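You operate a simulated robot arm through the tools that you are given. There is no shell and no other tool.

You run a simulated robot arm. Do the job below in one go: nothing can be reset, and whatever is moved stays where it is left.

## Task
Dot sealer on the card's two rings, then lay the cover on the flange.
Fine: one dot each, the other rings bare; the doser back in its cup.

Only the result counts: the job must be done as asked and must still hold three seconds after the hand-in. Knocking over, shifting, dropping, spilling or breaking anything else fails it. Lids that push on must go on centred and level and be pressed home; caps that screw on are set level and turned clockwise until they are tight.

## Robot
A 6-joint arm with a two-finger gripper, fixed in place. Base frame: the origin is at the foot of the arm, x ahead of it, y to its left, z up; the work surface is at about z = 83. Lengths are in cm, angles in degrees, forces in N, time in s.
Its first joint turns from -166.0 to 166.0 degrees. Payload 3.43 kg.
The TCP is the grasp point between the finger pads, 2 cm short of the fingertips. In the tool frame z runs along the fingers and y along their closing line. The gripper opens to 19 cm. The gripper's body begins 24.8 cm behind the TCP.
Orientation is that of the tool frame in the base frame, as [roll, pitch, yaw] about the fixed x, y, z axes, in that order (R = Rz(yaw) Ry(pitch) Rx(roll)). With the fingers straight down and closing along the base's y, the tool's x points along the base's -x, its y along +y and its z along -z.

## Interface
- The arm moves only by the tool servo_tool. Its argument "moves" is one flat list of numbers, 7 for each row, row after row: the gripper command, from -1 (shut) to 1 (fully open), values between in proportion, then the shift along the tool's x, y, z in cm, then the turn, a rotation vector about the tool's x, y, z in degrees. In form: [gripper, x, y, z, rx, ry, rz, gripper, x, y, z, rx, ry, rz, ...]. A call has 1 to 20 rows; each row shifts and turns the commanded pose from where the row before left it, along the tool's axes as they then stand. A row lasts 0.2 s, in which the tool goes at most 5 cm and 8.6 degrees; a call with a longer step from one row to the next is refused whole, and so is a gripper value outside its range. A pose out of reach is approached as far as the arm can. The call stops where the force on the tool passes 40 N (or 10 N more than at its start, if that is more) or the arm is blocked; 0.2 s more then pass. Each finger travels about 15.3 cm/s and halts on what it meets, pressing with about 29 N; the grip force reading is that of the motor and also rises with nothing between the fingers. The clock runs only during rows and for 0.2 s after the last one: add rows that do not move to give the fingers time. The reply holds the time, the measured pose of the TCP, the force on the tool along the base axes, the opening and the grip force, in the units named above and with some noise, with the torque about the TCP (base axes, N m) and any sound that the robot's microphone picked up.
- Cameras (640 x 400 px; columns grow to the right, rows downward): "scene" is fixed at [39, -64.98, 153.73]; the picture's right is [-0.28, 0.96, 0.00], its down [0.77, 0.23, -0.60] and it looks along [-0.57, -0.17, -0.80] (base axes); focal length 274 px, centre (320, 200). "wrist" rides on the gripper at [7, -0.8, -28.8] in the tool frame; the picture's right is [0.12, 0.99, 0.00], its down [-0.96, 0.12, -0.25] and it looks along [-0.25, 0.03, 0.97] (tool axes); focal length 261 px, centre (320, 200). There is no depth. A picture from a camera that has moved, and an enlarged one, comes with that camera's place and axes in the base frame and with its lens. The place of the scene camera against the robot may be out by one fixed shift of up to 2.5 cm in any direction.
- grab_frame(camera): a new picture of that camera. It takes no simulated time.
- slide_trunk(by): slides the trunk up (or, below 0, down) by that many cm; the arm rides with it, the base frame stays. It gives what a move gives, with no picture.
- enlarge(camera, box): a new picture of the part [left, top, right, bottom] of that camera's present view, enlarged. It takes no simulated time.
- hand_in(): hands the job in; it is judged then, once.

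Places have to be worked out from the pictures, the camera data and where the tool is seen. Open the gripper and draw the arm clear of the work before you hand the job in, unless the task says otherwise.

The tools are called as a command line: name --argument value ..., lists and objects as JSON in quotes. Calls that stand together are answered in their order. servo_tool: Moves the arm, as the interface text tells. Its arguments: {"type":"object","properties":{"moves":{"type":"array"}},"required":["moves"]} The other tools are called the same way: slide_trunk (by) slides the trunk up or down; grab_frame (camera) takes a picture; enlarge (camera, box) takes an enlarged picture of a part of a camera's view; hand_in () hands the job in.

At the start:

```text
t: 0.0
tool_pos: [14.46, -68.92, 124.74]
ee_rot: [180.0, 0.0, -179.9]
contact_force: [-0.1, 0.5, 0.8]
moment: [0.01, -0.01, -0.01]
width: 19.01
grasp_force: 0.1
trunk travel left (down, up): [-37.5, 6.5]
```

scene: 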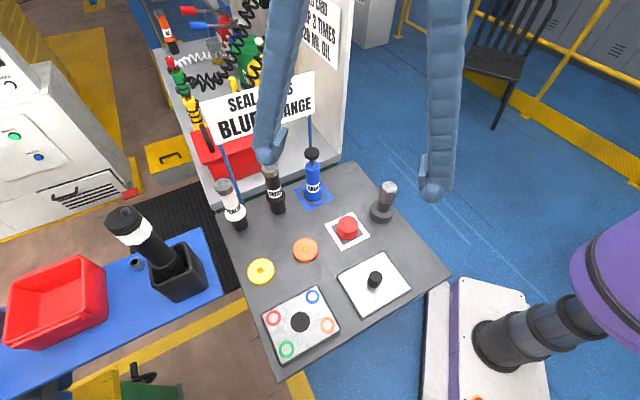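
wrist: 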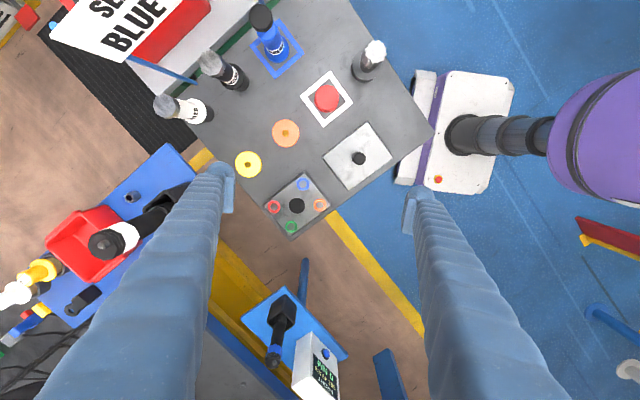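

I start by looking closely at the scene: the signs, the bottles, the flange card and the discs.

enlarge --camera "scene" --box '[180, 60, 340, 160]'

enlarge --camera "scene" --box '[200, 140, 360, 240]'

enlarge --camera "scene" --box '[230, 220, 430, 380]'

enlarge --camera "scene" --box '[260, 0, 360, 80]'

enlarge --camera "wrist" --box '[220, 0, 440, 240]'

enlarge --camera "wrist" --box '[230, 260, 390, 400]'

```text
4.00 times, centred on (260, 110) of scene
camera zoom: at [39.0, -64.98, 153.73], right [-0.28, 0.96, 0.0], down [0.77, 0.23, -0.6], along [-0.57, -0.17, -0.8], focal length 1095 px, centre (560, 560)
```

zoom: 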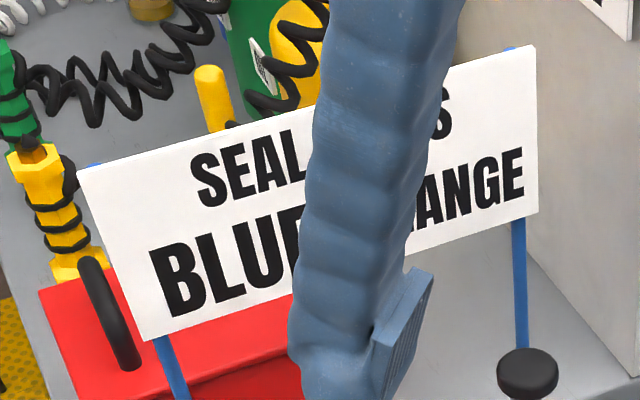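

```text
4.00 times, centred on (280, 190) of scene
camera zoom: at [39.0, -64.98, 153.73], right [-0.28, 0.96, 0.0], down [0.77, 0.23, -0.6], along [-0.57, -0.17, -0.8], focal length 1095 px, centre (480, 240)
```

zoom: 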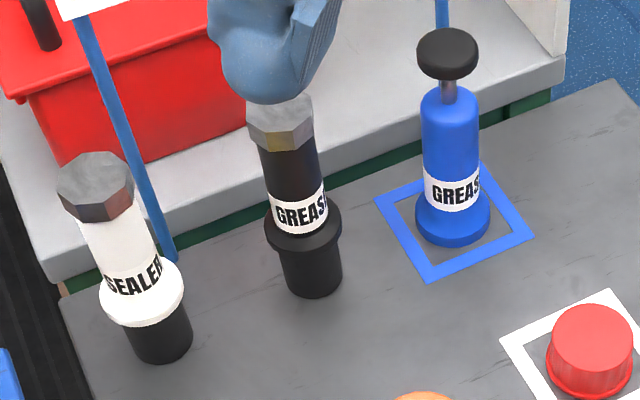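

```text
2.50 times, centred on (330, 300) of scene
camera zoom: at [39.0, -64.98, 153.73], right [-0.28, 0.96, 0.0], down [0.77, 0.23, -0.6], along [-0.57, -0.17, -0.8], focal length 684 px, centre (295, -50)
```

zoom: 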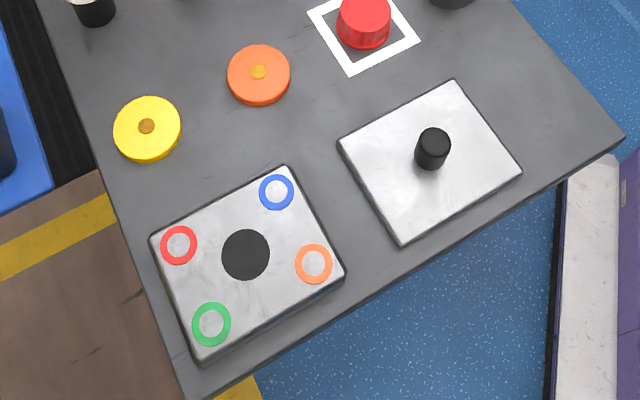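

```text
5.00 times, centred on (310, 40) of scene
camera zoom: at [39.0, -64.98, 153.73], right [-0.28, 0.96, 0.0], down [0.77, 0.23, -0.6], along [-0.57, -0.17, -0.8], focal length 1368 px, centre (370, 1000)
```

zoom: 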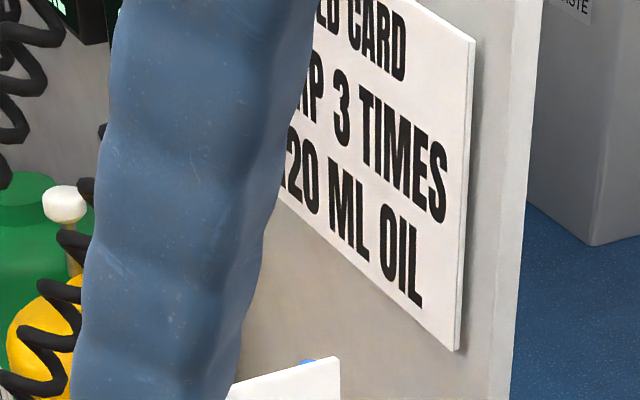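

```text
1.67 times, centred on (330, 120) of wrist
camera zoom: at [7.44, -69.69, 153.59], right [-0.12, 0.99, 0.0], down [0.96, 0.12, 0.25], along [0.25, 0.03, -0.97], focal length 434 px, centre (303, 333)
```

zoom: 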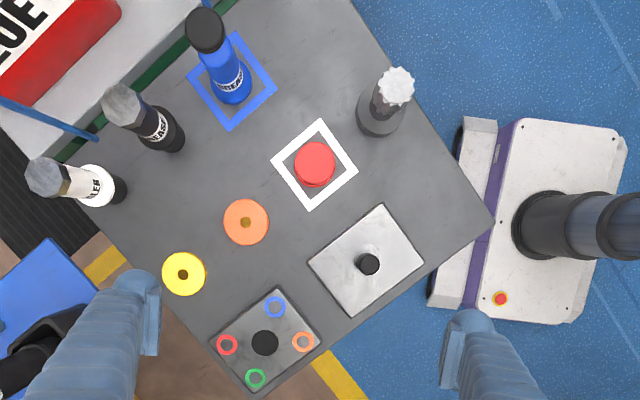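

```text
2.86 times, centred on (310, 330) of wrist
camera zoom: at [7.44, -69.69, 153.59], right [-0.12, 0.99, 0.0], down [0.96, 0.12, 0.25], along [0.25, 0.03, -0.97], focal length 745 px, centre (349, -171)
```

zoom: 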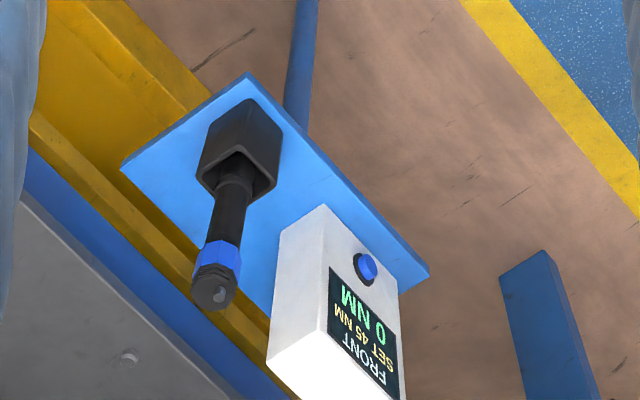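

The arm hides part of both signs. I move it about 20 cm towards +y, staying high, to read them.

servo_tool --moves '[1, 0, 4, 0, 0, 0, 0, 1, 0, 4, 0, 0, 0, 0, 1, 0, 4, 0, 0, 0, 0, 1, 0, 4, 0, 0, 0, 0, 1, 0, 4, 0, 0, 0, 0]'

grab_frame --camera "scene"

enlarge --camera "scene" --box '[180, 60, 340, 160]'

enlarge --camera "scene" --box '[260, 0, 360, 80]'

grab_frame --camera "wrist"

```text
t: 1.2
tool_pos: [14.51, -48.68, 124.84]
ee_rot: [179.9, 0.0, 180.0]
contact_force: [0.2, 0.5, 0.2]
moment: [-0.03, 0.01, -0.04]
width: 19.02
grasp_force: 0.1
trunk travel left (down, up): [-37.5, 6.5]
```

```text
taken
```

scene: 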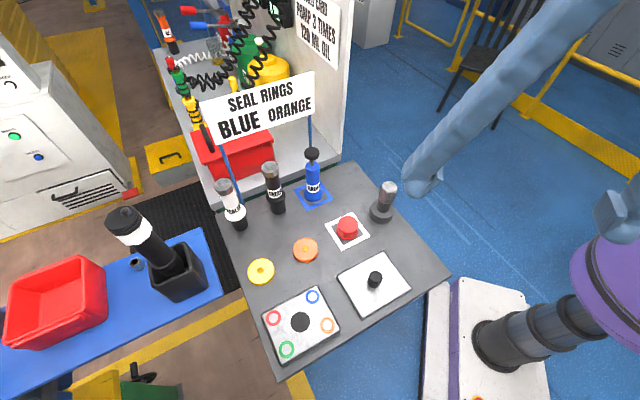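

```text
4.00 times, centred on (260, 110) of scene
camera zoom: at [39.0, -64.98, 153.73], right [-0.28, 0.96, 0.0], down [0.77, 0.23, -0.6], along [-0.57, -0.17, -0.8], focal length 1095 px, centre (560, 560)
```

zoom: 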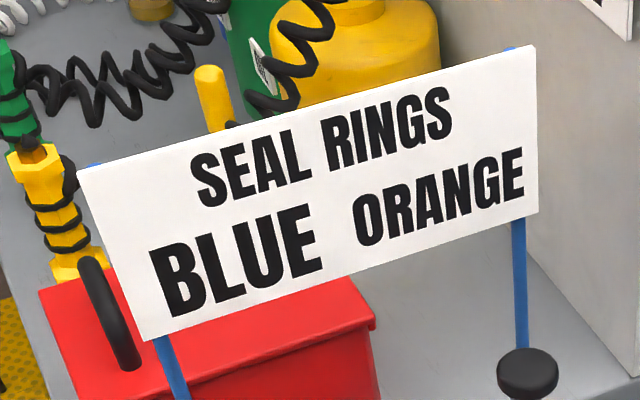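

```text
5.00 times, centred on (310, 40) of scene
camera zoom: at [39.0, -64.98, 153.73], right [-0.28, 0.96, 0.0], down [0.77, 0.23, -0.6], along [-0.57, -0.17, -0.8], focal length 1368 px, centre (370, 1000)
```

zoom: 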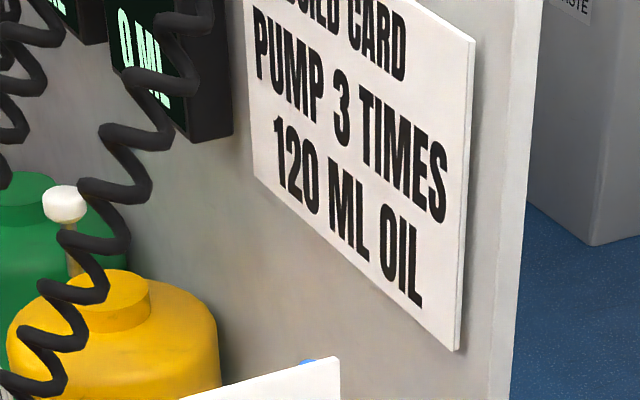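

```text
taken
camera wrist: at [7.42, -49.51, 153.67], right [-0.12, 0.99, 0.0], down [0.96, 0.12, 0.25], along [0.25, 0.03, -0.97], focal length 261 px, centre (320, 200)
```

wrist: 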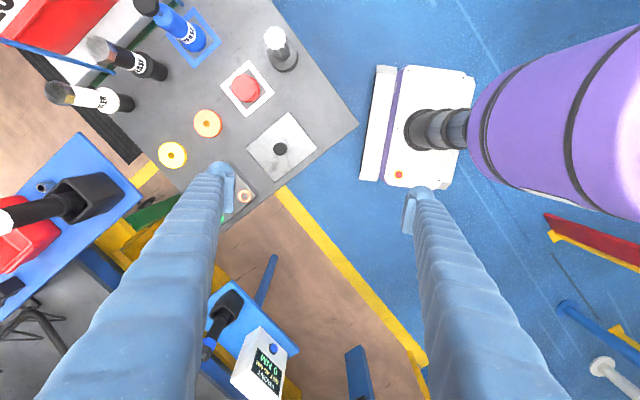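

The card reads SEAL RINGS: BLUE, ORANGE, so I need the white SEALER doser on the flange's blue and orange rings. I take closer pictures of the doser, flange and cover.

enlarge --camera "scene" --box '[205, 160, 269, 240]'

enlarge --camera "scene" --box '[250, 270, 350, 370]'

enlarge --camera "scene" --box '[330, 240, 410, 320]'

enlarge --camera "scene" --box '[320, 170, 410, 250]'

enlarge --camera "scene" --box '[100, 190, 220, 310]'

```text
5.00 times, centred on (237, 200) of scene
camera zoom: at [39.0, -64.98, 153.73], right [-0.28, 0.96, 0.0], down [0.77, 0.23, -0.6], along [-0.57, -0.17, -0.8], focal length 1368 px, centre (735, 200)
```

zoom: 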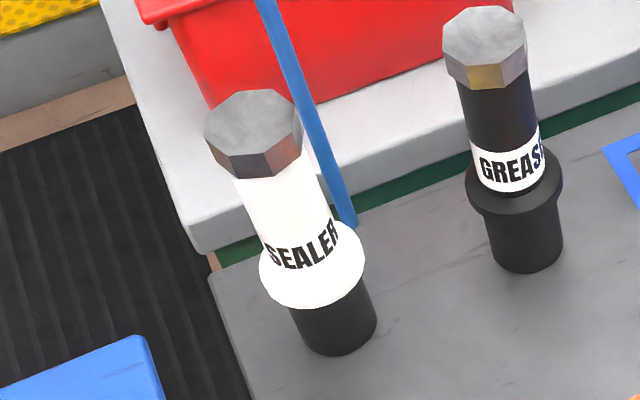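

```text
4.00 times, centred on (300, 320) of scene
camera zoom: at [39.0, -64.98, 153.73], right [-0.28, 0.96, 0.0], down [0.77, 0.23, -0.6], along [-0.57, -0.17, -0.8], focal length 1095 px, centre (400, -280)
```

zoom: 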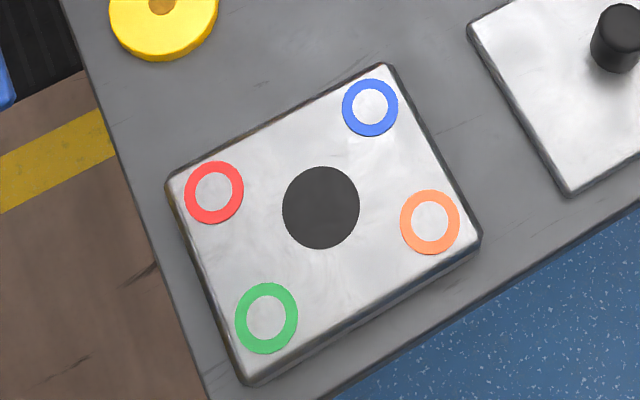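

```text
5.00 times, centred on (370, 280) of scene
camera zoom: at [39.0, -64.98, 153.73], right [-0.28, 0.96, 0.0], down [0.77, 0.23, -0.6], along [-0.57, -0.17, -0.8], focal length 1368 px, centre (70, -200)
```

zoom: 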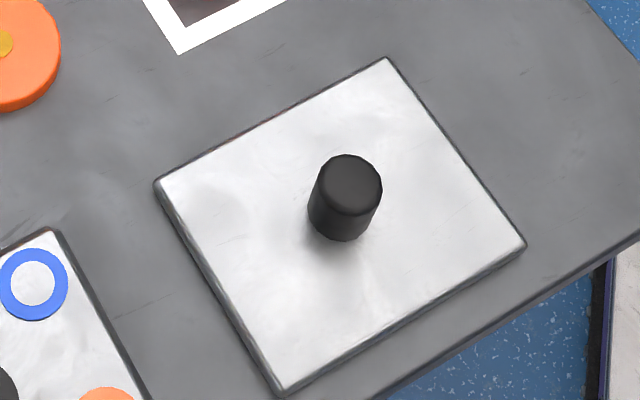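

```text
5.00 times, centred on (365, 210) of scene
camera zoom: at [39.0, -64.98, 153.73], right [-0.28, 0.96, 0.0], down [0.77, 0.23, -0.6], along [-0.57, -0.17, -0.8], focal length 1368 px, centre (95, 150)
```

zoom: 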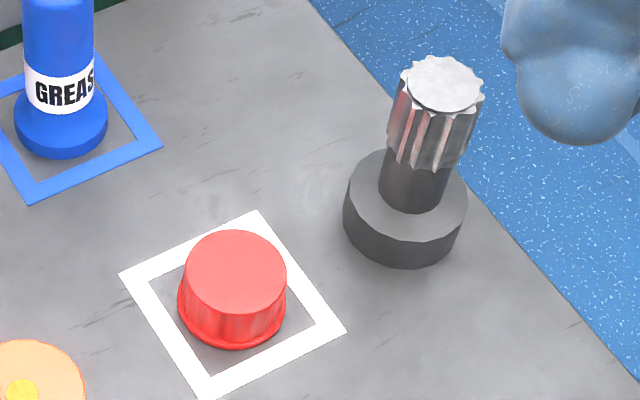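

```text
3.33 times, centred on (160, 250) of scene
camera zoom: at [39.0, -64.98, 153.73], right [-0.28, 0.96, 0.0], down [0.77, 0.23, -0.6], along [-0.57, -0.17, -0.8], focal length 912 px, centre (853, 33)
```

zoom: 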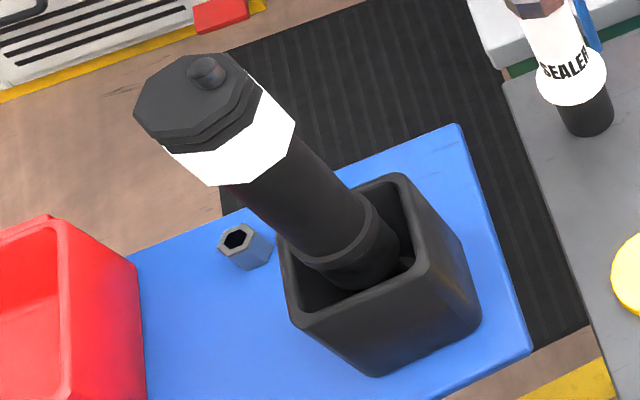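

I go back over the table, where the wrist camera saw the flange and cover near its centre, and take enlarged pictures to measure positions.

servo_tool --moves '[1, 0, -4, 0, 0, 0, 0, 1, 0, -4, 0, 0, 0, 0, 1, 0, -4, 0, 0, 0, 0, 1, 0, -4, 0, 0, 0, 0, 1, 0, -4, 0, 0, 0, 0, 1, 0, -3, 0, 0, 0, 0, 1, 0, 0, 0, 0, 0, 0]'

enlarge --camera "wrist" --box '[250, 100, 410, 240]'

enlarge --camera "wrist" --box '[140, 20, 300, 160]'

grab_frame --camera "wrist"

```text
t: 2.8
tool_pos: [14.53, -71.66, 124.72]
ee_rot: [180.0, 0.0, 180.0]
contact_force: [0.9, -0.1, -0.2]
moment: [-0.02, 0.02, -0.01]
width: 19.0
grasp_force: 0.0
trunk travel left (down, up): [-37.5, 6.5]
```

```text
2.86 times, centred on (330, 170) of wrist
camera zoom: at [7.48, -72.59, 153.59], right [-0.12, 0.99, 0.0], down [0.96, 0.12, 0.25], along [0.25, 0.03, -0.97], focal length 745 px, centre (291, 286)
```

zoom: 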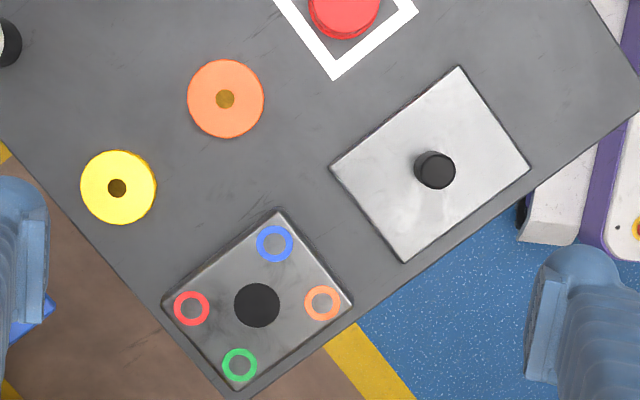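

```text
2.86 times, centred on (220, 90) of wrist
camera zoom: at [7.48, -72.59, 153.59], right [-0.12, 0.99, 0.0], down [0.96, 0.12, 0.25], along [0.25, 0.03, -0.97], focal length 745 px, centre (606, 514)
```

zoom: 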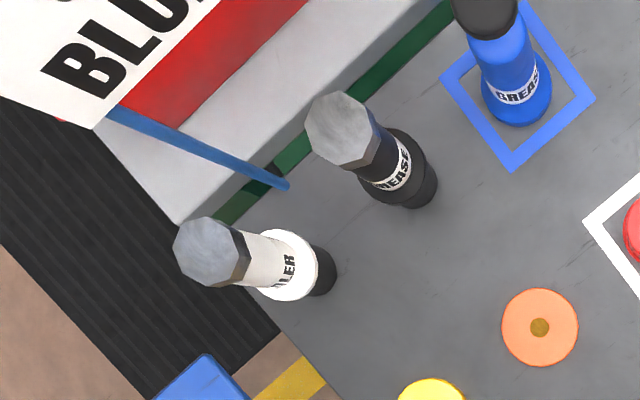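

```text
taken
camera wrist: at [7.48, -72.59, 153.59], right [-0.12, 0.99, 0.0], down [0.96, 0.12, 0.25], along [0.25, 0.03, -0.97], focal length 261 px, centre (320, 200)
```

wrist: 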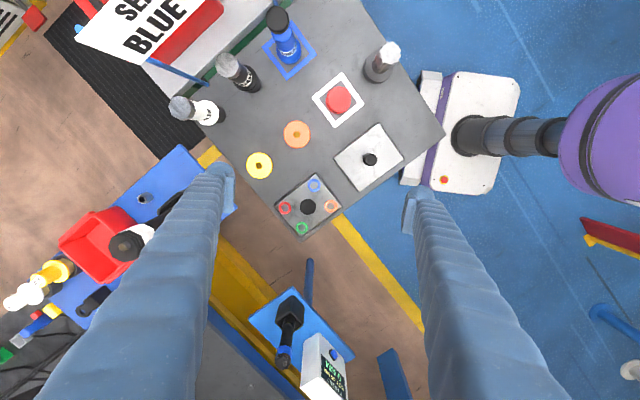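

Both the flange (centre about [27.3, -73.5]) and the cover (about [12.4, -59.1]) lie with their axes at 45°. The doser stands at about [6.1, -99.8], right in front of the sign. I turn the tool 45° so the fingers close parallel to the sign, narrow the opening, and move part of the way towards the doser while staying above the sign.

servo_tool --moves '[-0.05, 0, 0, 0, 0, 0, -7.5, -0.05, 0, 0, 0, 0, 0, -7.5, -0.05, 0, 0, 0, 0, 0, -7.5, -0.05, 0, 0, 0, 0, 0, -7.5, -0.05, 0, 0, 0, 0, 0, -7.5, -0.05, 0, 0, 0, 0, 0, -7.5, -0.05, 3.2, -1.7, 0, 0, 0, 0, -0.05, 3.2, -1.7, 0, 0, 0, 0, -0.05, 3.2, -1.7, 0, 0, 0, 0, -0.05, 0, 0, 0, 0, 0, 0]'

grab_frame --camera "wrist"

grab_frame --camera "scene"

```text
t: 5.0
tool_pos: [11.31, -82.45, 124.85]
ee_rot: [180.0, 0.0, -135.1]
contact_force: [0.5, -0.1, -0.5]
moment: [0.05, 0.0, -0.02]
width: 9.04
grasp_force: 0.0
trunk travel left (down, up): [-37.5, 6.5]
```

```text
taken
camera wrist: at [6.99, -88.03, 153.75], right [-0.79, 0.62, 0.0], down [0.6, 0.76, 0.25], along [0.15, 0.19, -0.97], focal length 261 px, centre (320, 200)
```

wrist: 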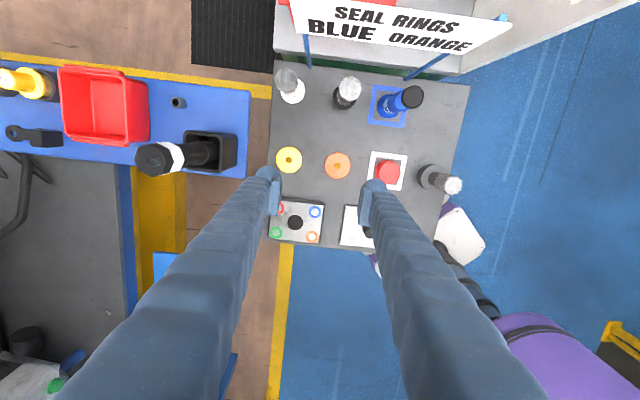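

```text
taken
```

scene: 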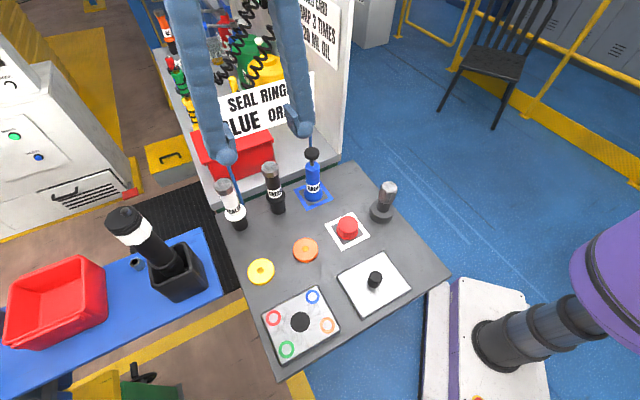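

Now I enlarge the doser and sign region from this closer view to refine their location and heights.

enlarge --camera "wrist" --box '[260, 0, 420, 120]'

enlarge --camera "wrist" --box '[250, 50, 330, 110]'

enlarge --camera "wrist" --box '[260, 190, 340, 250]'

```text
3.33 times, centred on (340, 60) of wrist
camera zoom: at [6.99, -88.03, 153.75], right [-0.79, 0.62, 0.0], down [0.6, 0.76, 0.25], along [0.15, 0.19, -0.97], focal length 869 px, centre (253, 667)
```

zoom: 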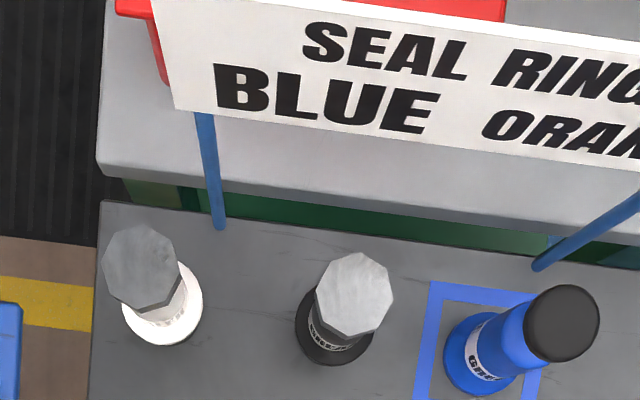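

```text
6.67 times, centred on (290, 80) of wrist
camera zoom: at [6.99, -88.03, 153.75], right [-0.79, 0.62, 0.0], down [0.6, 0.76, 0.25], along [0.15, 0.19, -0.97], focal length 1738 px, centre (520, 1000)
```

zoom: 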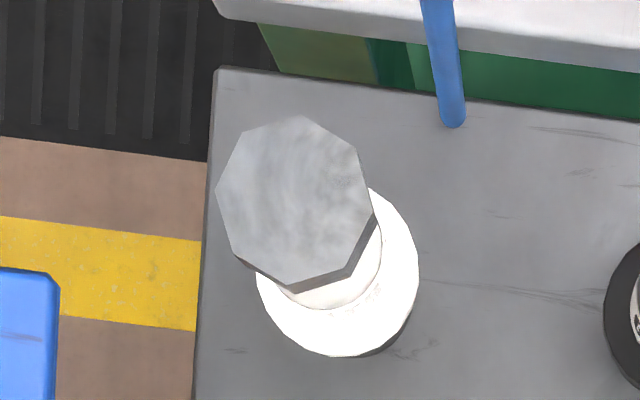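

```text
6.67 times, centred on (300, 220) of wrist
camera zoom: at [6.99, -88.03, 153.75], right [-0.79, 0.62, 0.0], down [0.6, 0.76, 0.25], along [0.15, 0.19, -0.97], focal length 1738 px, centre (453, 67)
```

zoom: 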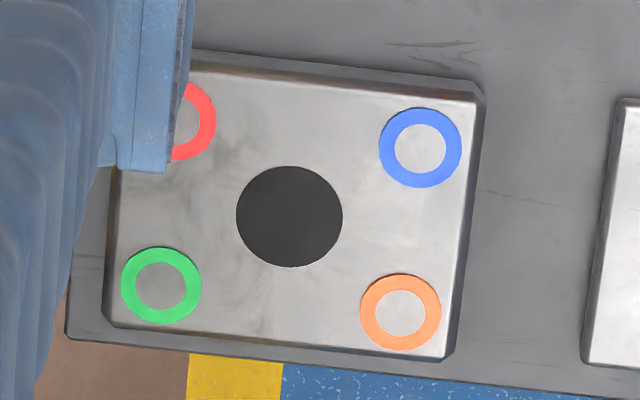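

The doser axis is near [6.15, -99.45], with the cap top at z≈101 and the collar at z≈88. The flange top is at z≈86. I move directly above the doser, still high, to check that the arm reaches there with the tool pointing straight down.

servo_tool --moves '[-0.05, 3.14, -1.68, 0, 0, 0, 0, -0.05, 3.14, -1.68, 0, 0, 0, 0, -0.05, 3.14, -1.68, 0, 0, 0, 0, -0.05, 3.14, -1.68, 0, 0, 0, 0, -0.05, 3.14, -1.68, 0, 0, 0, 0, -0.05, 0, 0, 0, 0, 0, 0, -0.05, 0, 0, 0, 0, 0, 0]'

grab_frame --camera "wrist"

grab_frame --camera "scene"

```text
t: 6.6
tool_pos: [5.96, -96.47, 125.01]
ee_rot: [-179.9, -0.1, -135.0]
contact_force: [0.9, 1.1, 0.4]
moment: [-0.2, -0.01, 0.0]
width: 9.04
grasp_force: 0.1
out of reach, approached as far as the arm can: row 5
trunk travel left (down, up): [-37.5, 6.5]
```

```text
taken
camera wrist: at [1.59, -102.18, 153.95], right [-0.79, 0.62, 0.0], down [0.6, 0.76, 0.25], along [0.15, 0.19, -0.97], focal length 261 px, centre (320, 200)
```

wrist: 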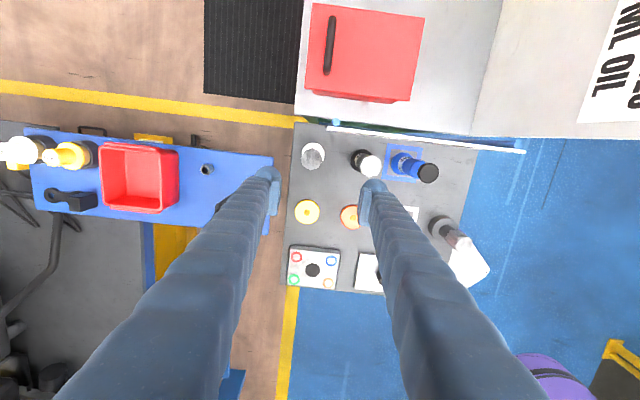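

```text
taken
```

scene: 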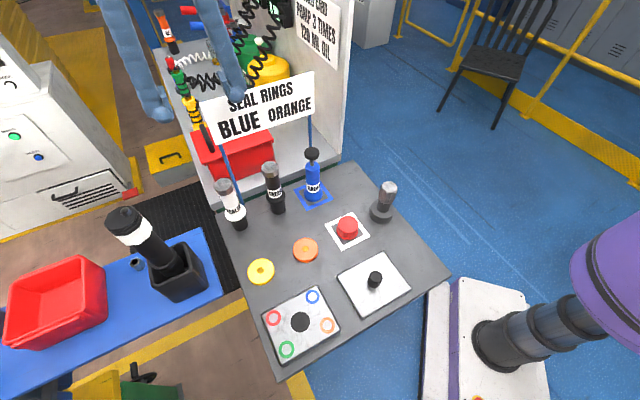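

Pointing straight down, the arm tops out at about 96.6 cm from the base axis, so I will need to tilt the tool outward. I look at the finger pads to see how they will meet the body below the wider cap.

enlarge --camera "scene" --box '[120, 50, 260, 130]'

enlarge --camera "wrist" --box '[240, 120, 400, 240]'

enlarge --camera "wrist" --box '[290, 110, 390, 180]'

```text
4.57 times, centred on (190, 90) of scene
camera zoom: at [39.0, -64.98, 153.73], right [-0.28, 0.96, 0.0], down [0.77, 0.23, -0.6], along [-0.57, -0.17, -0.8], focal length 1251 px, centre (914, 703)
```

zoom: 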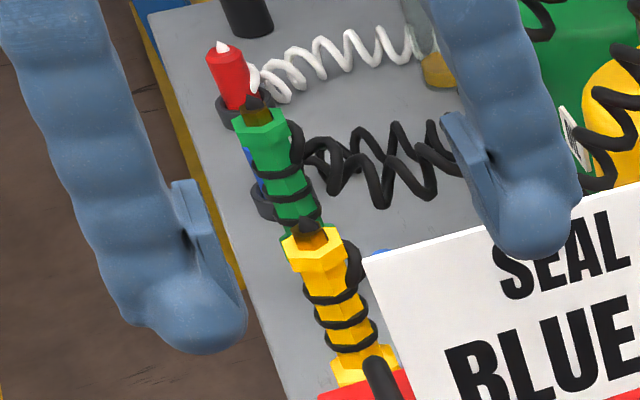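

```text
3.33 times, centred on (320, 180) of wrist
camera zoom: at [1.59, -102.18, 153.95], right [-0.79, 0.62, 0.0], down [0.6, 0.76, 0.25], along [0.15, 0.19, -0.97], focal length 869 px, centre (320, 267)
```

zoom: 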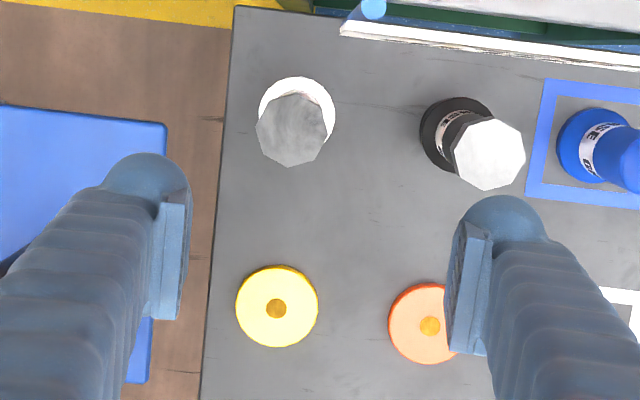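

```text
5.71 times, centred on (340, 145) of wrist
camera zoom: at [1.59, -102.18, 153.95], right [-0.79, 0.62, 0.0], down [0.6, 0.76, 0.25], along [0.15, 0.19, -0.97], focal length 1489 px, centre (206, 514)
```

zoom: 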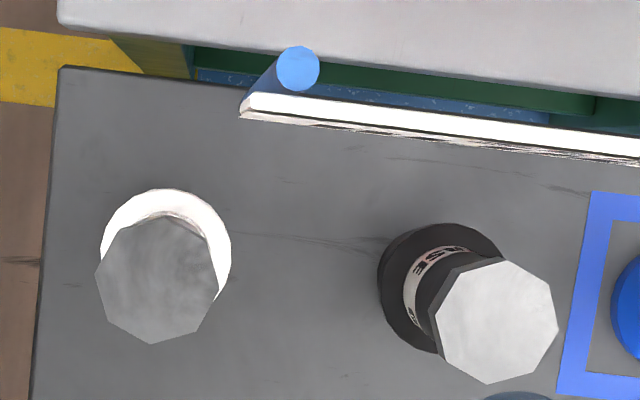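

The pads stand proud of the fingers, so they can grip the body below the cap. I tilt the tool 12° about its closing line, fingers leaning outward, to gain reach above the doser.

servo_tool --moves '[-0.05, 0, 0, 0, 0, 4, 0, -0.05, 0, 0, 0, 0, 4, 0, -0.05, 0, 0, 0, 0, 4, 0, -0.05, 0, 0, 0, 0, 0, 0, -0.05, 0, 0, 0, 0, 0, 0]'

grab_frame --camera "wrist"

```text
t: 7.8
tool_pos: [6.06, -96.91, 124.77]
ee_rot: [179.9, -11.9, -134.9]
contact_force: [-1.6, -1.1, 0.0]
moment: [0.08, -0.01, -0.03]
width: 9.01
grasp_force: 0.1
trunk travel left (down, up): [-37.5, 6.5]
```

```text
taken
camera wrist: at [6.06, -98.27, 154.46], right [-0.78, 0.62, 0.03], down [0.62, 0.78, 0.04], along [0.01, 0.05, -1.0], focal length 261 px, centre (320, 200)
```

wrist: 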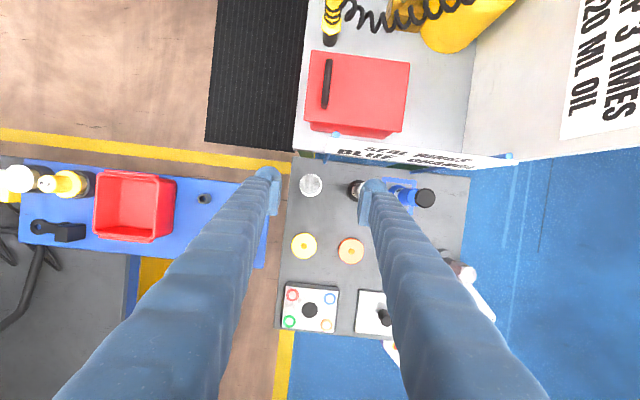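

The tilt is good (pitch -12). I enlarge this nearly vertical view of the doser to fix its axis.

enlarge --camera "wrist" --box '[280, 140, 380, 200]'

enlarge --camera "wrist" --box '[270, 270, 350, 340]'

```text
6.40 times, centred on (330, 170) of wrist
camera zoom: at [6.06, -98.27, 154.46], right [-0.78, 0.62, 0.03], down [0.62, 0.78, 0.04], along [0.01, 0.05, -1.0], focal length 1668 px, centre (256, 392)
```

zoom: 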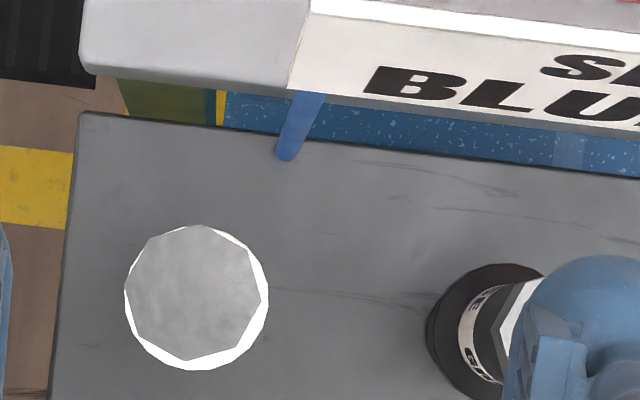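

```text
5.71 times, centred on (310, 305) of wrist
camera zoom: at [6.06, -98.27, 154.46], right [-0.78, 0.62, 0.03], down [0.62, 0.78, 0.04], along [0.01, 0.05, -1.0], focal length 1489 px, centre (377, -400)
```

zoom: 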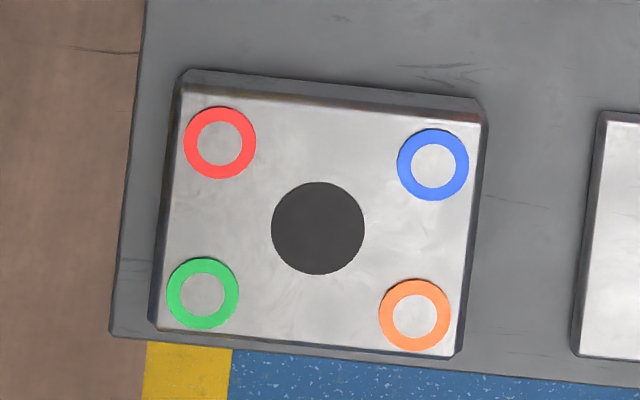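

The doser axis comes out at [6.12, -99.3]. I move over it and down to TCP z≈112, still clear of the cap, and check the pose.

servo_tool --moves '[-0.05, -0.24, -0.42, 3.02, 0, 0, 0, -0.05, -0.24, -0.42, 3.02, 0, 0, 0, -0.05, -0.24, -0.42, 3.02, 0, 0, 0, -0.05, -0.23, -0.41, 3.01, 0, 0, 0, -0.05, 0, 0, 0, 0, 0, 0, -0.05, 0, 0, 0, 0, 0, 0]'

grab_frame --camera "wrist"

grab_frame --camera "scene"

```text
t: 9.2
tool_pos: [6.26, -99.01, 112.69]
ee_rot: [179.9, -11.9, -134.9]
contact_force: [-0.5, 0.1, -0.2]
moment: [-0.04, 0.02, 0.0]
width: 9.01
grasp_force: 0.1
trunk travel left (down, up): [-37.5, 6.5]
```

```text
taken
camera wrist: at [6.08, -100.36, 142.31], right [-0.78, 0.62, 0.03], down [0.62, 0.78, 0.04], along [0.01, 0.05, -1.0], focal length 261 px, centre (320, 200)
```

wrist: 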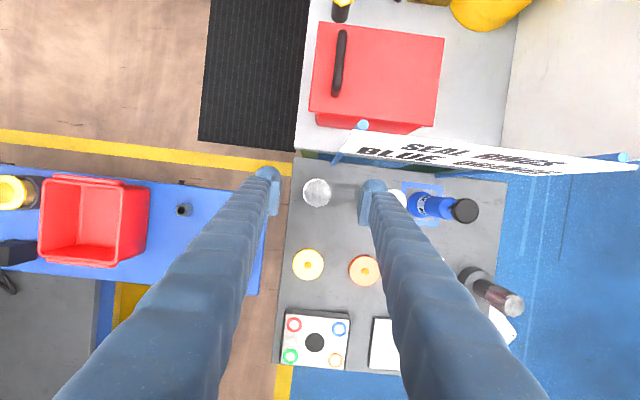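

```text
taken
```

scene: 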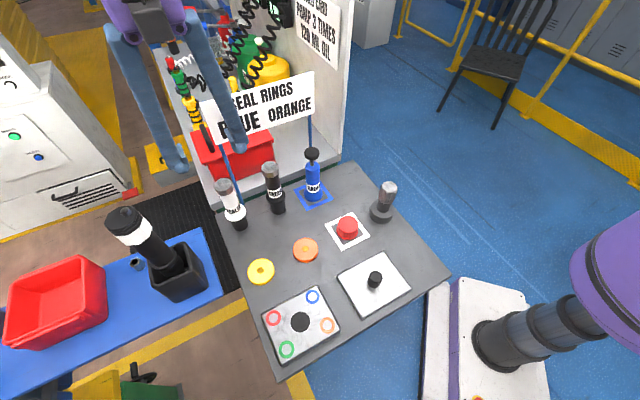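

I verify the alignment with an enlarged view before lowering the fingers around the body.

enlarge --camera "wrist" --box '[250, 120, 410, 220]'

enlarge --camera "scene" --box '[150, 90, 310, 240]'

```text
4.00 times, centred on (330, 170) of wrist
camera zoom: at [6.08, -100.36, 142.31], right [-0.78, 0.62, 0.03], down [0.62, 0.78, 0.04], along [0.01, 0.05, -1.0], focal length 1043 px, centre (280, 320)
```

zoom: 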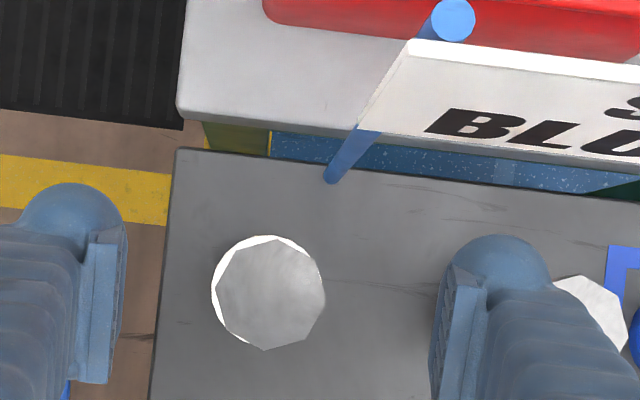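

```text
2.67 times, centred on (230, 165) of scene
camera zoom: at [39.0, -64.98, 153.73], right [-0.28, 0.96, 0.0], down [0.77, 0.23, -0.6], along [-0.57, -0.17, -0.8], focal length 730 px, centre (560, 293)
```

zoom: 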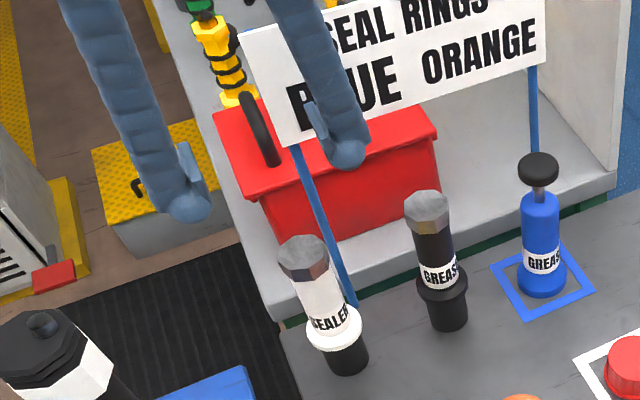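

The doser is centred between the fingers. I lower straight down to TCP z≈93, so the pads sit on the body between the collar and cap, with the fingers still open.

servo_tool --moves '[-0.05, -0.396, -0.008, 1.925, 0, 0, 0, -0.05, -0.396, -0.008, 1.925, 0, 0, 0, -0.05, -0.396, -0.008, 1.925, 0, 0, 0, -0.05, -0.396, -0.008, 1.925, 0, 0, 0, -0.05, -0.396, -0.008, 1.925, 0, 0, 0, -0.05, -0.396, -0.008, 1.925, 0, 0, 0, -0.05, -0.396, -0.008, 1.925, 0, 0, 0, -0.05, -0.396, -0.008, 1.925, 0, 0, 0, -0.05, -0.396, -0.008, 1.925, 0, 0, 0, -0.05, -0.396, -0.008, 1.925, 0, 0, 0, -0.05, 0, 0, 0, 0, 0, 0]'

enlarge --camera "wrist" --box '[240, 100, 400, 220]'

enlarge --camera "scene" --box '[180, 130, 300, 240]'

```text
t: 11.6
tool_pos: [6.28, -99.52, 93.12]
ee_rot: [180.0, -12.1, -135.1]
contact_force: [0.4, -0.6, -0.4]
moment: [0.0, -0.01, 0.0]
width: 9.01
grasp_force: 0.1
trunk travel left (down, up): [-37.5, 6.5]
```

```text
3.33 times, centred on (320, 160) of wrist
camera zoom: at [6.08, -100.73, 122.88], right [-0.78, 0.62, 0.02], down [0.62, 0.78, 0.04], along [0.01, 0.05, -1.0], focal length 869 px, centre (320, 333)
```

zoom: 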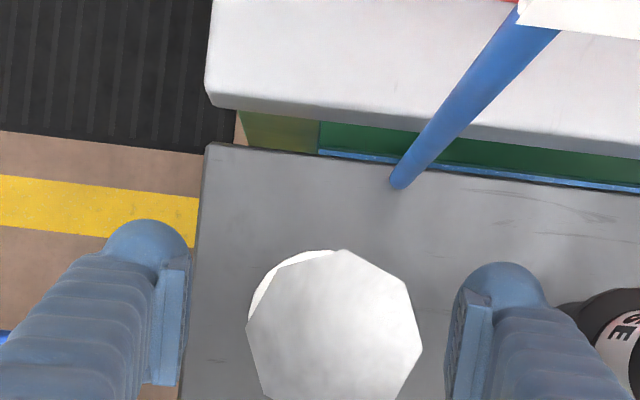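

```text
3.64 times, centred on (240, 185) of scene
camera zoom: at [39.0, -64.98, 153.73], right [-0.28, 0.96, 0.0], down [0.77, 0.23, -0.6], along [-0.57, -0.17, -0.8], focal length 995 px, centre (611, 254)
```

zoom: 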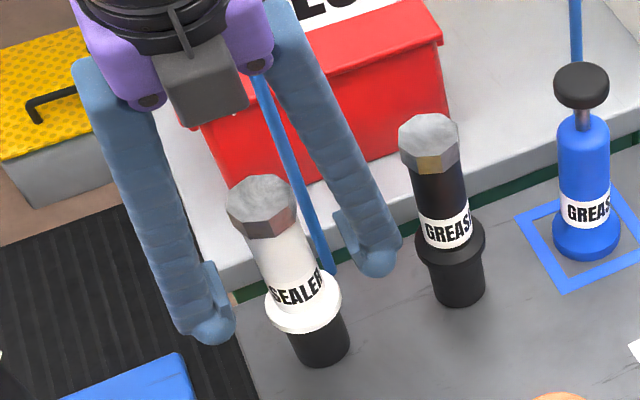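

The fingers straddle the body well above the collar. I close partway to about 4.8 cm to check the centring before gripping.

servo_tool --moves '[-0.3, 0, 0, 0, 0, 0, 0, -0.495, 0, 0, 0, 0, 0, 0, -0.495, 0, 0, 0, 0, 0, 0]'

enlarge --camera "wrist" --box '[260, 130, 380, 230]'

enlarge --camera "scene" --box '[200, 160, 270, 240]'

```text
t: 12.4
tool_pos: [6.14, -99.41, 93.16]
ee_rot: [180.0, -12.0, -134.9]
contact_force: [-0.2, 0.2, 0.2]
moment: [-0.04, 0.0, 0.03]
width: 4.8
grasp_force: 0.1
trunk travel left (down, up): [-37.5, 6.5]
```

```text
4.00 times, centred on (320, 180) of wrist
camera zoom: at [6.09, -100.7, 122.88], right [-0.78, 0.62, 0.03], down [0.62, 0.78, 0.04], along [0.01, 0.05, -1.0], focal length 1043 px, centre (320, 280)
```

zoom: 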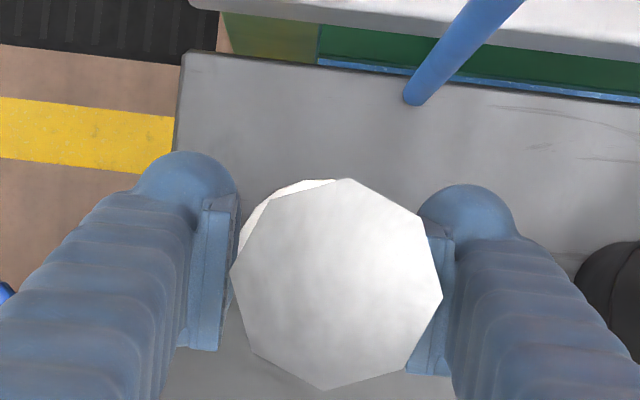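

```text
5.00 times, centred on (235, 200) of scene
camera zoom: at [39.0, -64.98, 153.73], right [-0.28, 0.96, 0.0], down [0.77, 0.23, -0.6], along [-0.57, -0.17, -0.8], focal length 1368 px, centre (745, 200)
```

zoom: 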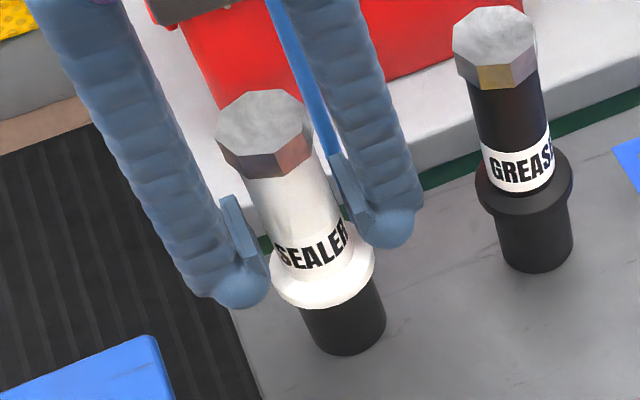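

The doser sits about 0.17 cm towards the right finger. I shift the tool by that amount, then close the gripper on the body.

servo_tool --moves '[-0.495, 0, 0.17, 0, 0, 0, 0, -0.55, 0, 0, 0, 0, 0, 0, -0.6, 0, 0, 0, 0, 0, 0, -0.65, 0, 0, 0, 0, 0, 0, -0.7, 0, 0, 0, 0, 0, 0, -1, 0, 0, 0, 0, 0, 0, -1, 0, 0, 0, 0, 0, 0, -1, 0, 0, 0, 0, 0, 0]'

enlarge --camera "wrist" --box '[260, 130, 380, 230]'

enlarge --camera "scene" --box '[200, 160, 270, 240]'

```text
t: 14.2
tool_pos: [6.11, -99.3, 93.11]
ee_rot: [-180.0, -12.1, -135.0]
contact_force: [-0.2, 0.2, -0.3]
moment: [-0.01, 0.03, -0.01]
width: 3.65
grasp_force: 28.7
trunk travel left (down, up): [-37.5, 6.5]
```

```text
4.00 times, centred on (320, 180) of wrist
camera zoom: at [6.01, -100.58, 122.87], right [-0.78, 0.62, 0.03], down [0.62, 0.78, 0.04], along [0.01, 0.05, -1.0], focal length 1043 px, centre (320, 280)
```

zoom: 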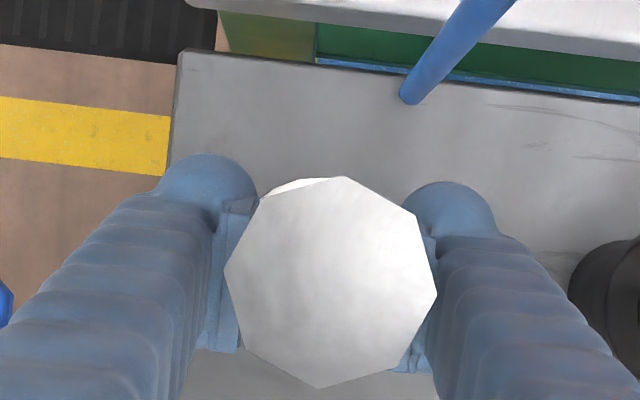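

```text
5.00 times, centred on (235, 200) of scene
camera zoom: at [39.0, -64.98, 153.73], right [-0.28, 0.96, 0.0], down [0.77, 0.23, -0.6], along [-0.57, -0.17, -0.8], focal length 1368 px, centre (745, 200)
```

zoom: 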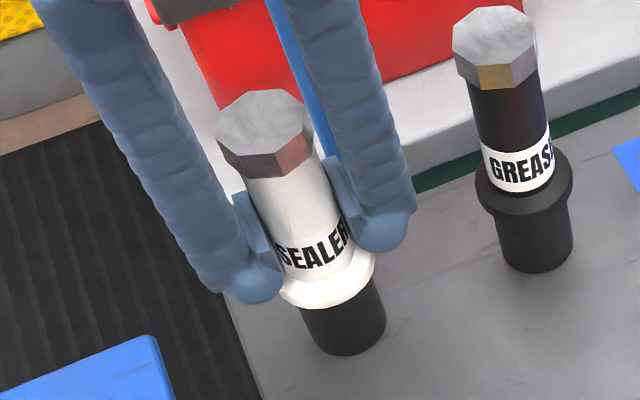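

The grip holds (width 3.65, 28.7 N). I lift straight up slowly out of the cup.

servo_tool --moves '[-1, 0.104, 0, -0.489, 0, 0, 0, -1, 0.208, 0, -0.978, 0, 0, 0, -1, 0.208, 0, -0.978, 0, 0, 0, -1, 0.312, 0, -1.467, 0, 0, 0, -1, 0.312, 0, -1.467, 0, 0, 0, -1, 0.416, 0, -1.956, 0, 0, 0, -1, 0.416, 0, -1.956, 0, 0, 0, -1, 0.416, 0, -1.956, 0, 0, 0, -1, 0, 0, 0, 0, 0, 0]'

enlarge --camera "scene" --box '[190, 110, 290, 240]'

enlarge --camera "wrist" --box '[240, 110, 400, 230]'

```text
t: 16.2
tool_pos: [5.87, -99.3, 104.53]
ee_rot: [-180.0, -12.0, -135.0]
contact_force: [0.0, -0.1, -2.2]
moment: [0.02, 0.02, -0.03]
width: 3.64
grasp_force: 29.1
trunk travel left (down, up): [-37.5, 6.5]
```

```text
3.08 times, centred on (240, 175) of scene
camera zoom: at [39.0, -64.98, 153.73], right [-0.28, 0.96, 0.0], down [0.77, 0.23, -0.6], along [-0.57, -0.17, -0.8], focal length 842 px, centre (566, 277)
```

zoom: 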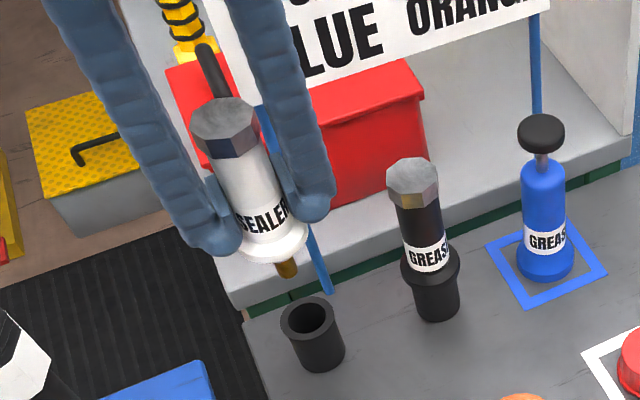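

```text
3.33 times, centred on (320, 170) of wrist
camera zoom: at [5.88, -100.55, 134.28], right [-0.78, 0.62, 0.03], down [0.62, 0.78, 0.04], along [0.01, 0.05, -1.0], focal length 869 px, centre (320, 300)
```

zoom: 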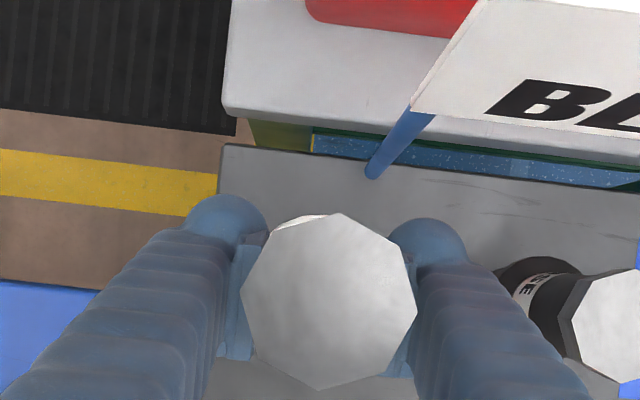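

The doser is out, showing a brown nozzle below the collar, and the cup stayed put. I carry it upright to above the blue ring at [20.9, -72.5] with the nozzle about 10 cm above the flange.

servo_tool --moves '[-1, -3.58, 1.0475, -0.9525, 0, 0, 0, -1, -3.58, 1.0475, -0.9525, 0, 0, 0, -1, -3.58, 1.0475, -0.9525, 0, 0, 0, -1, -3.58, 1.0475, -0.9525, 0, 0, 0, -1, -3.58, 1.0475, -0.9525, 0, 0, 0, -1, -3.58, 1.0475, -0.9525, 0, 0, 0, -1, -3.58, 1.0475, -0.9525, 0, 0, 0, -1, -3.58, 1.0475, -0.9525, 0, 0, 0, -1, 0, 0, 0, 0, 0, 0, -1, 0, 0, 0, 0, 0, 0]'

grab_frame --camera "scene"

grab_frame --camera "wrist"

```text
t: 18.4
tool_pos: [21.03, -72.42, 106.04]
ee_rot: [-180.0, -12.1, -135.1]
contact_force: [-0.3, -0.4, -1.1]
moment: [0.03, 0.05, -0.03]
width: 3.67
grasp_force: 29.2
trunk travel left (down, up): [-37.5, 6.5]
```

```text
taken
```

scene: 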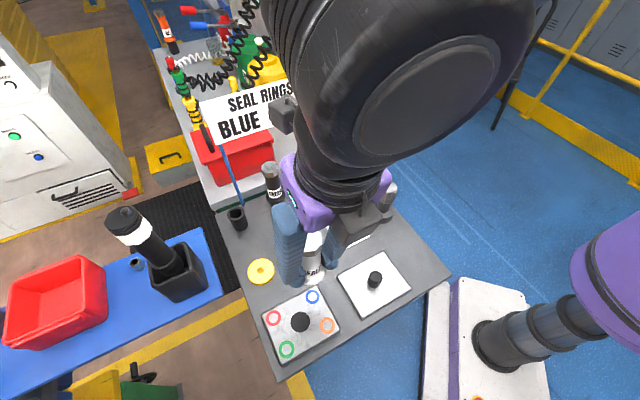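

```text
taken
camera wrist: at [20.95, -73.72, 135.72], right [-0.78, 0.62, 0.03], down [0.62, 0.78, 0.04], along [0.01, 0.05, -1.0], focal length 261 px, centre (320, 200)
```

wrist: 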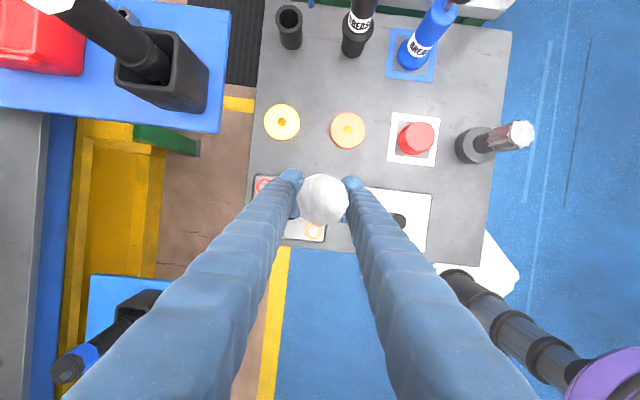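

The scene camera still sees the blue ring. I enlarge that area and the cup to check the nozzle.

enlarge --camera "scene" --box '[260, 220, 360, 340]'

enlarge --camera "wrist" --box '[240, 140, 400, 260]'

enlarge --camera "wrist" --box '[260, 0, 340, 60]'

```text
3.33 times, centred on (310, 280) of scene
camera zoom: at [39.0, -64.98, 153.73], right [-0.28, 0.96, 0.0], down [0.77, 0.23, -0.6], along [-0.57, -0.17, -0.8], focal length 912 px, centre (353, -67)
```

zoom: 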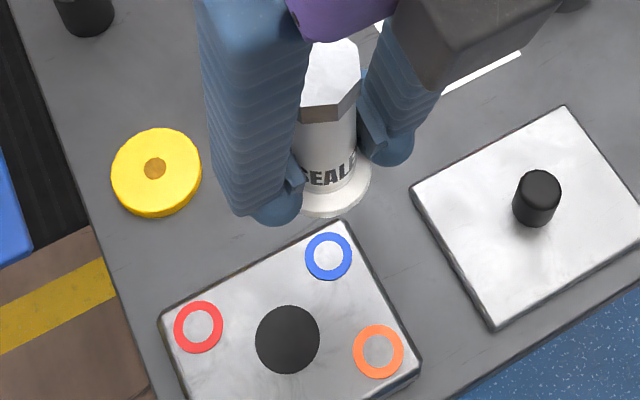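

```text
3.33 times, centred on (320, 200) of wrist
camera zoom: at [20.95, -73.72, 135.72], right [-0.78, 0.62, 0.03], down [0.62, 0.78, 0.04], along [0.01, 0.05, -1.0], focal length 869 px, centre (320, 200)
```

zoom: 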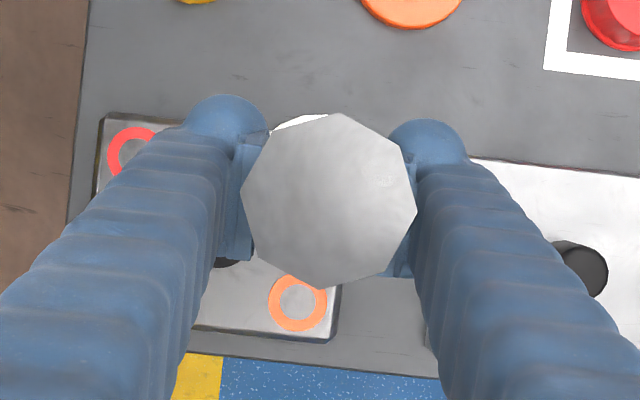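

```text
6.67 times, centred on (300, 30) of wrist
camera zoom: at [20.95, -73.72, 135.72], right [-0.78, 0.62, 0.03], down [0.62, 0.78, 0.04], along [0.01, 0.05, -1.0], focal length 1738 px, centre (453, 1333)
```

zoom: 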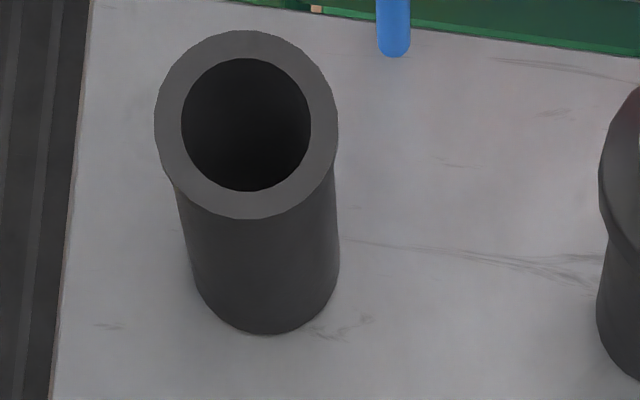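

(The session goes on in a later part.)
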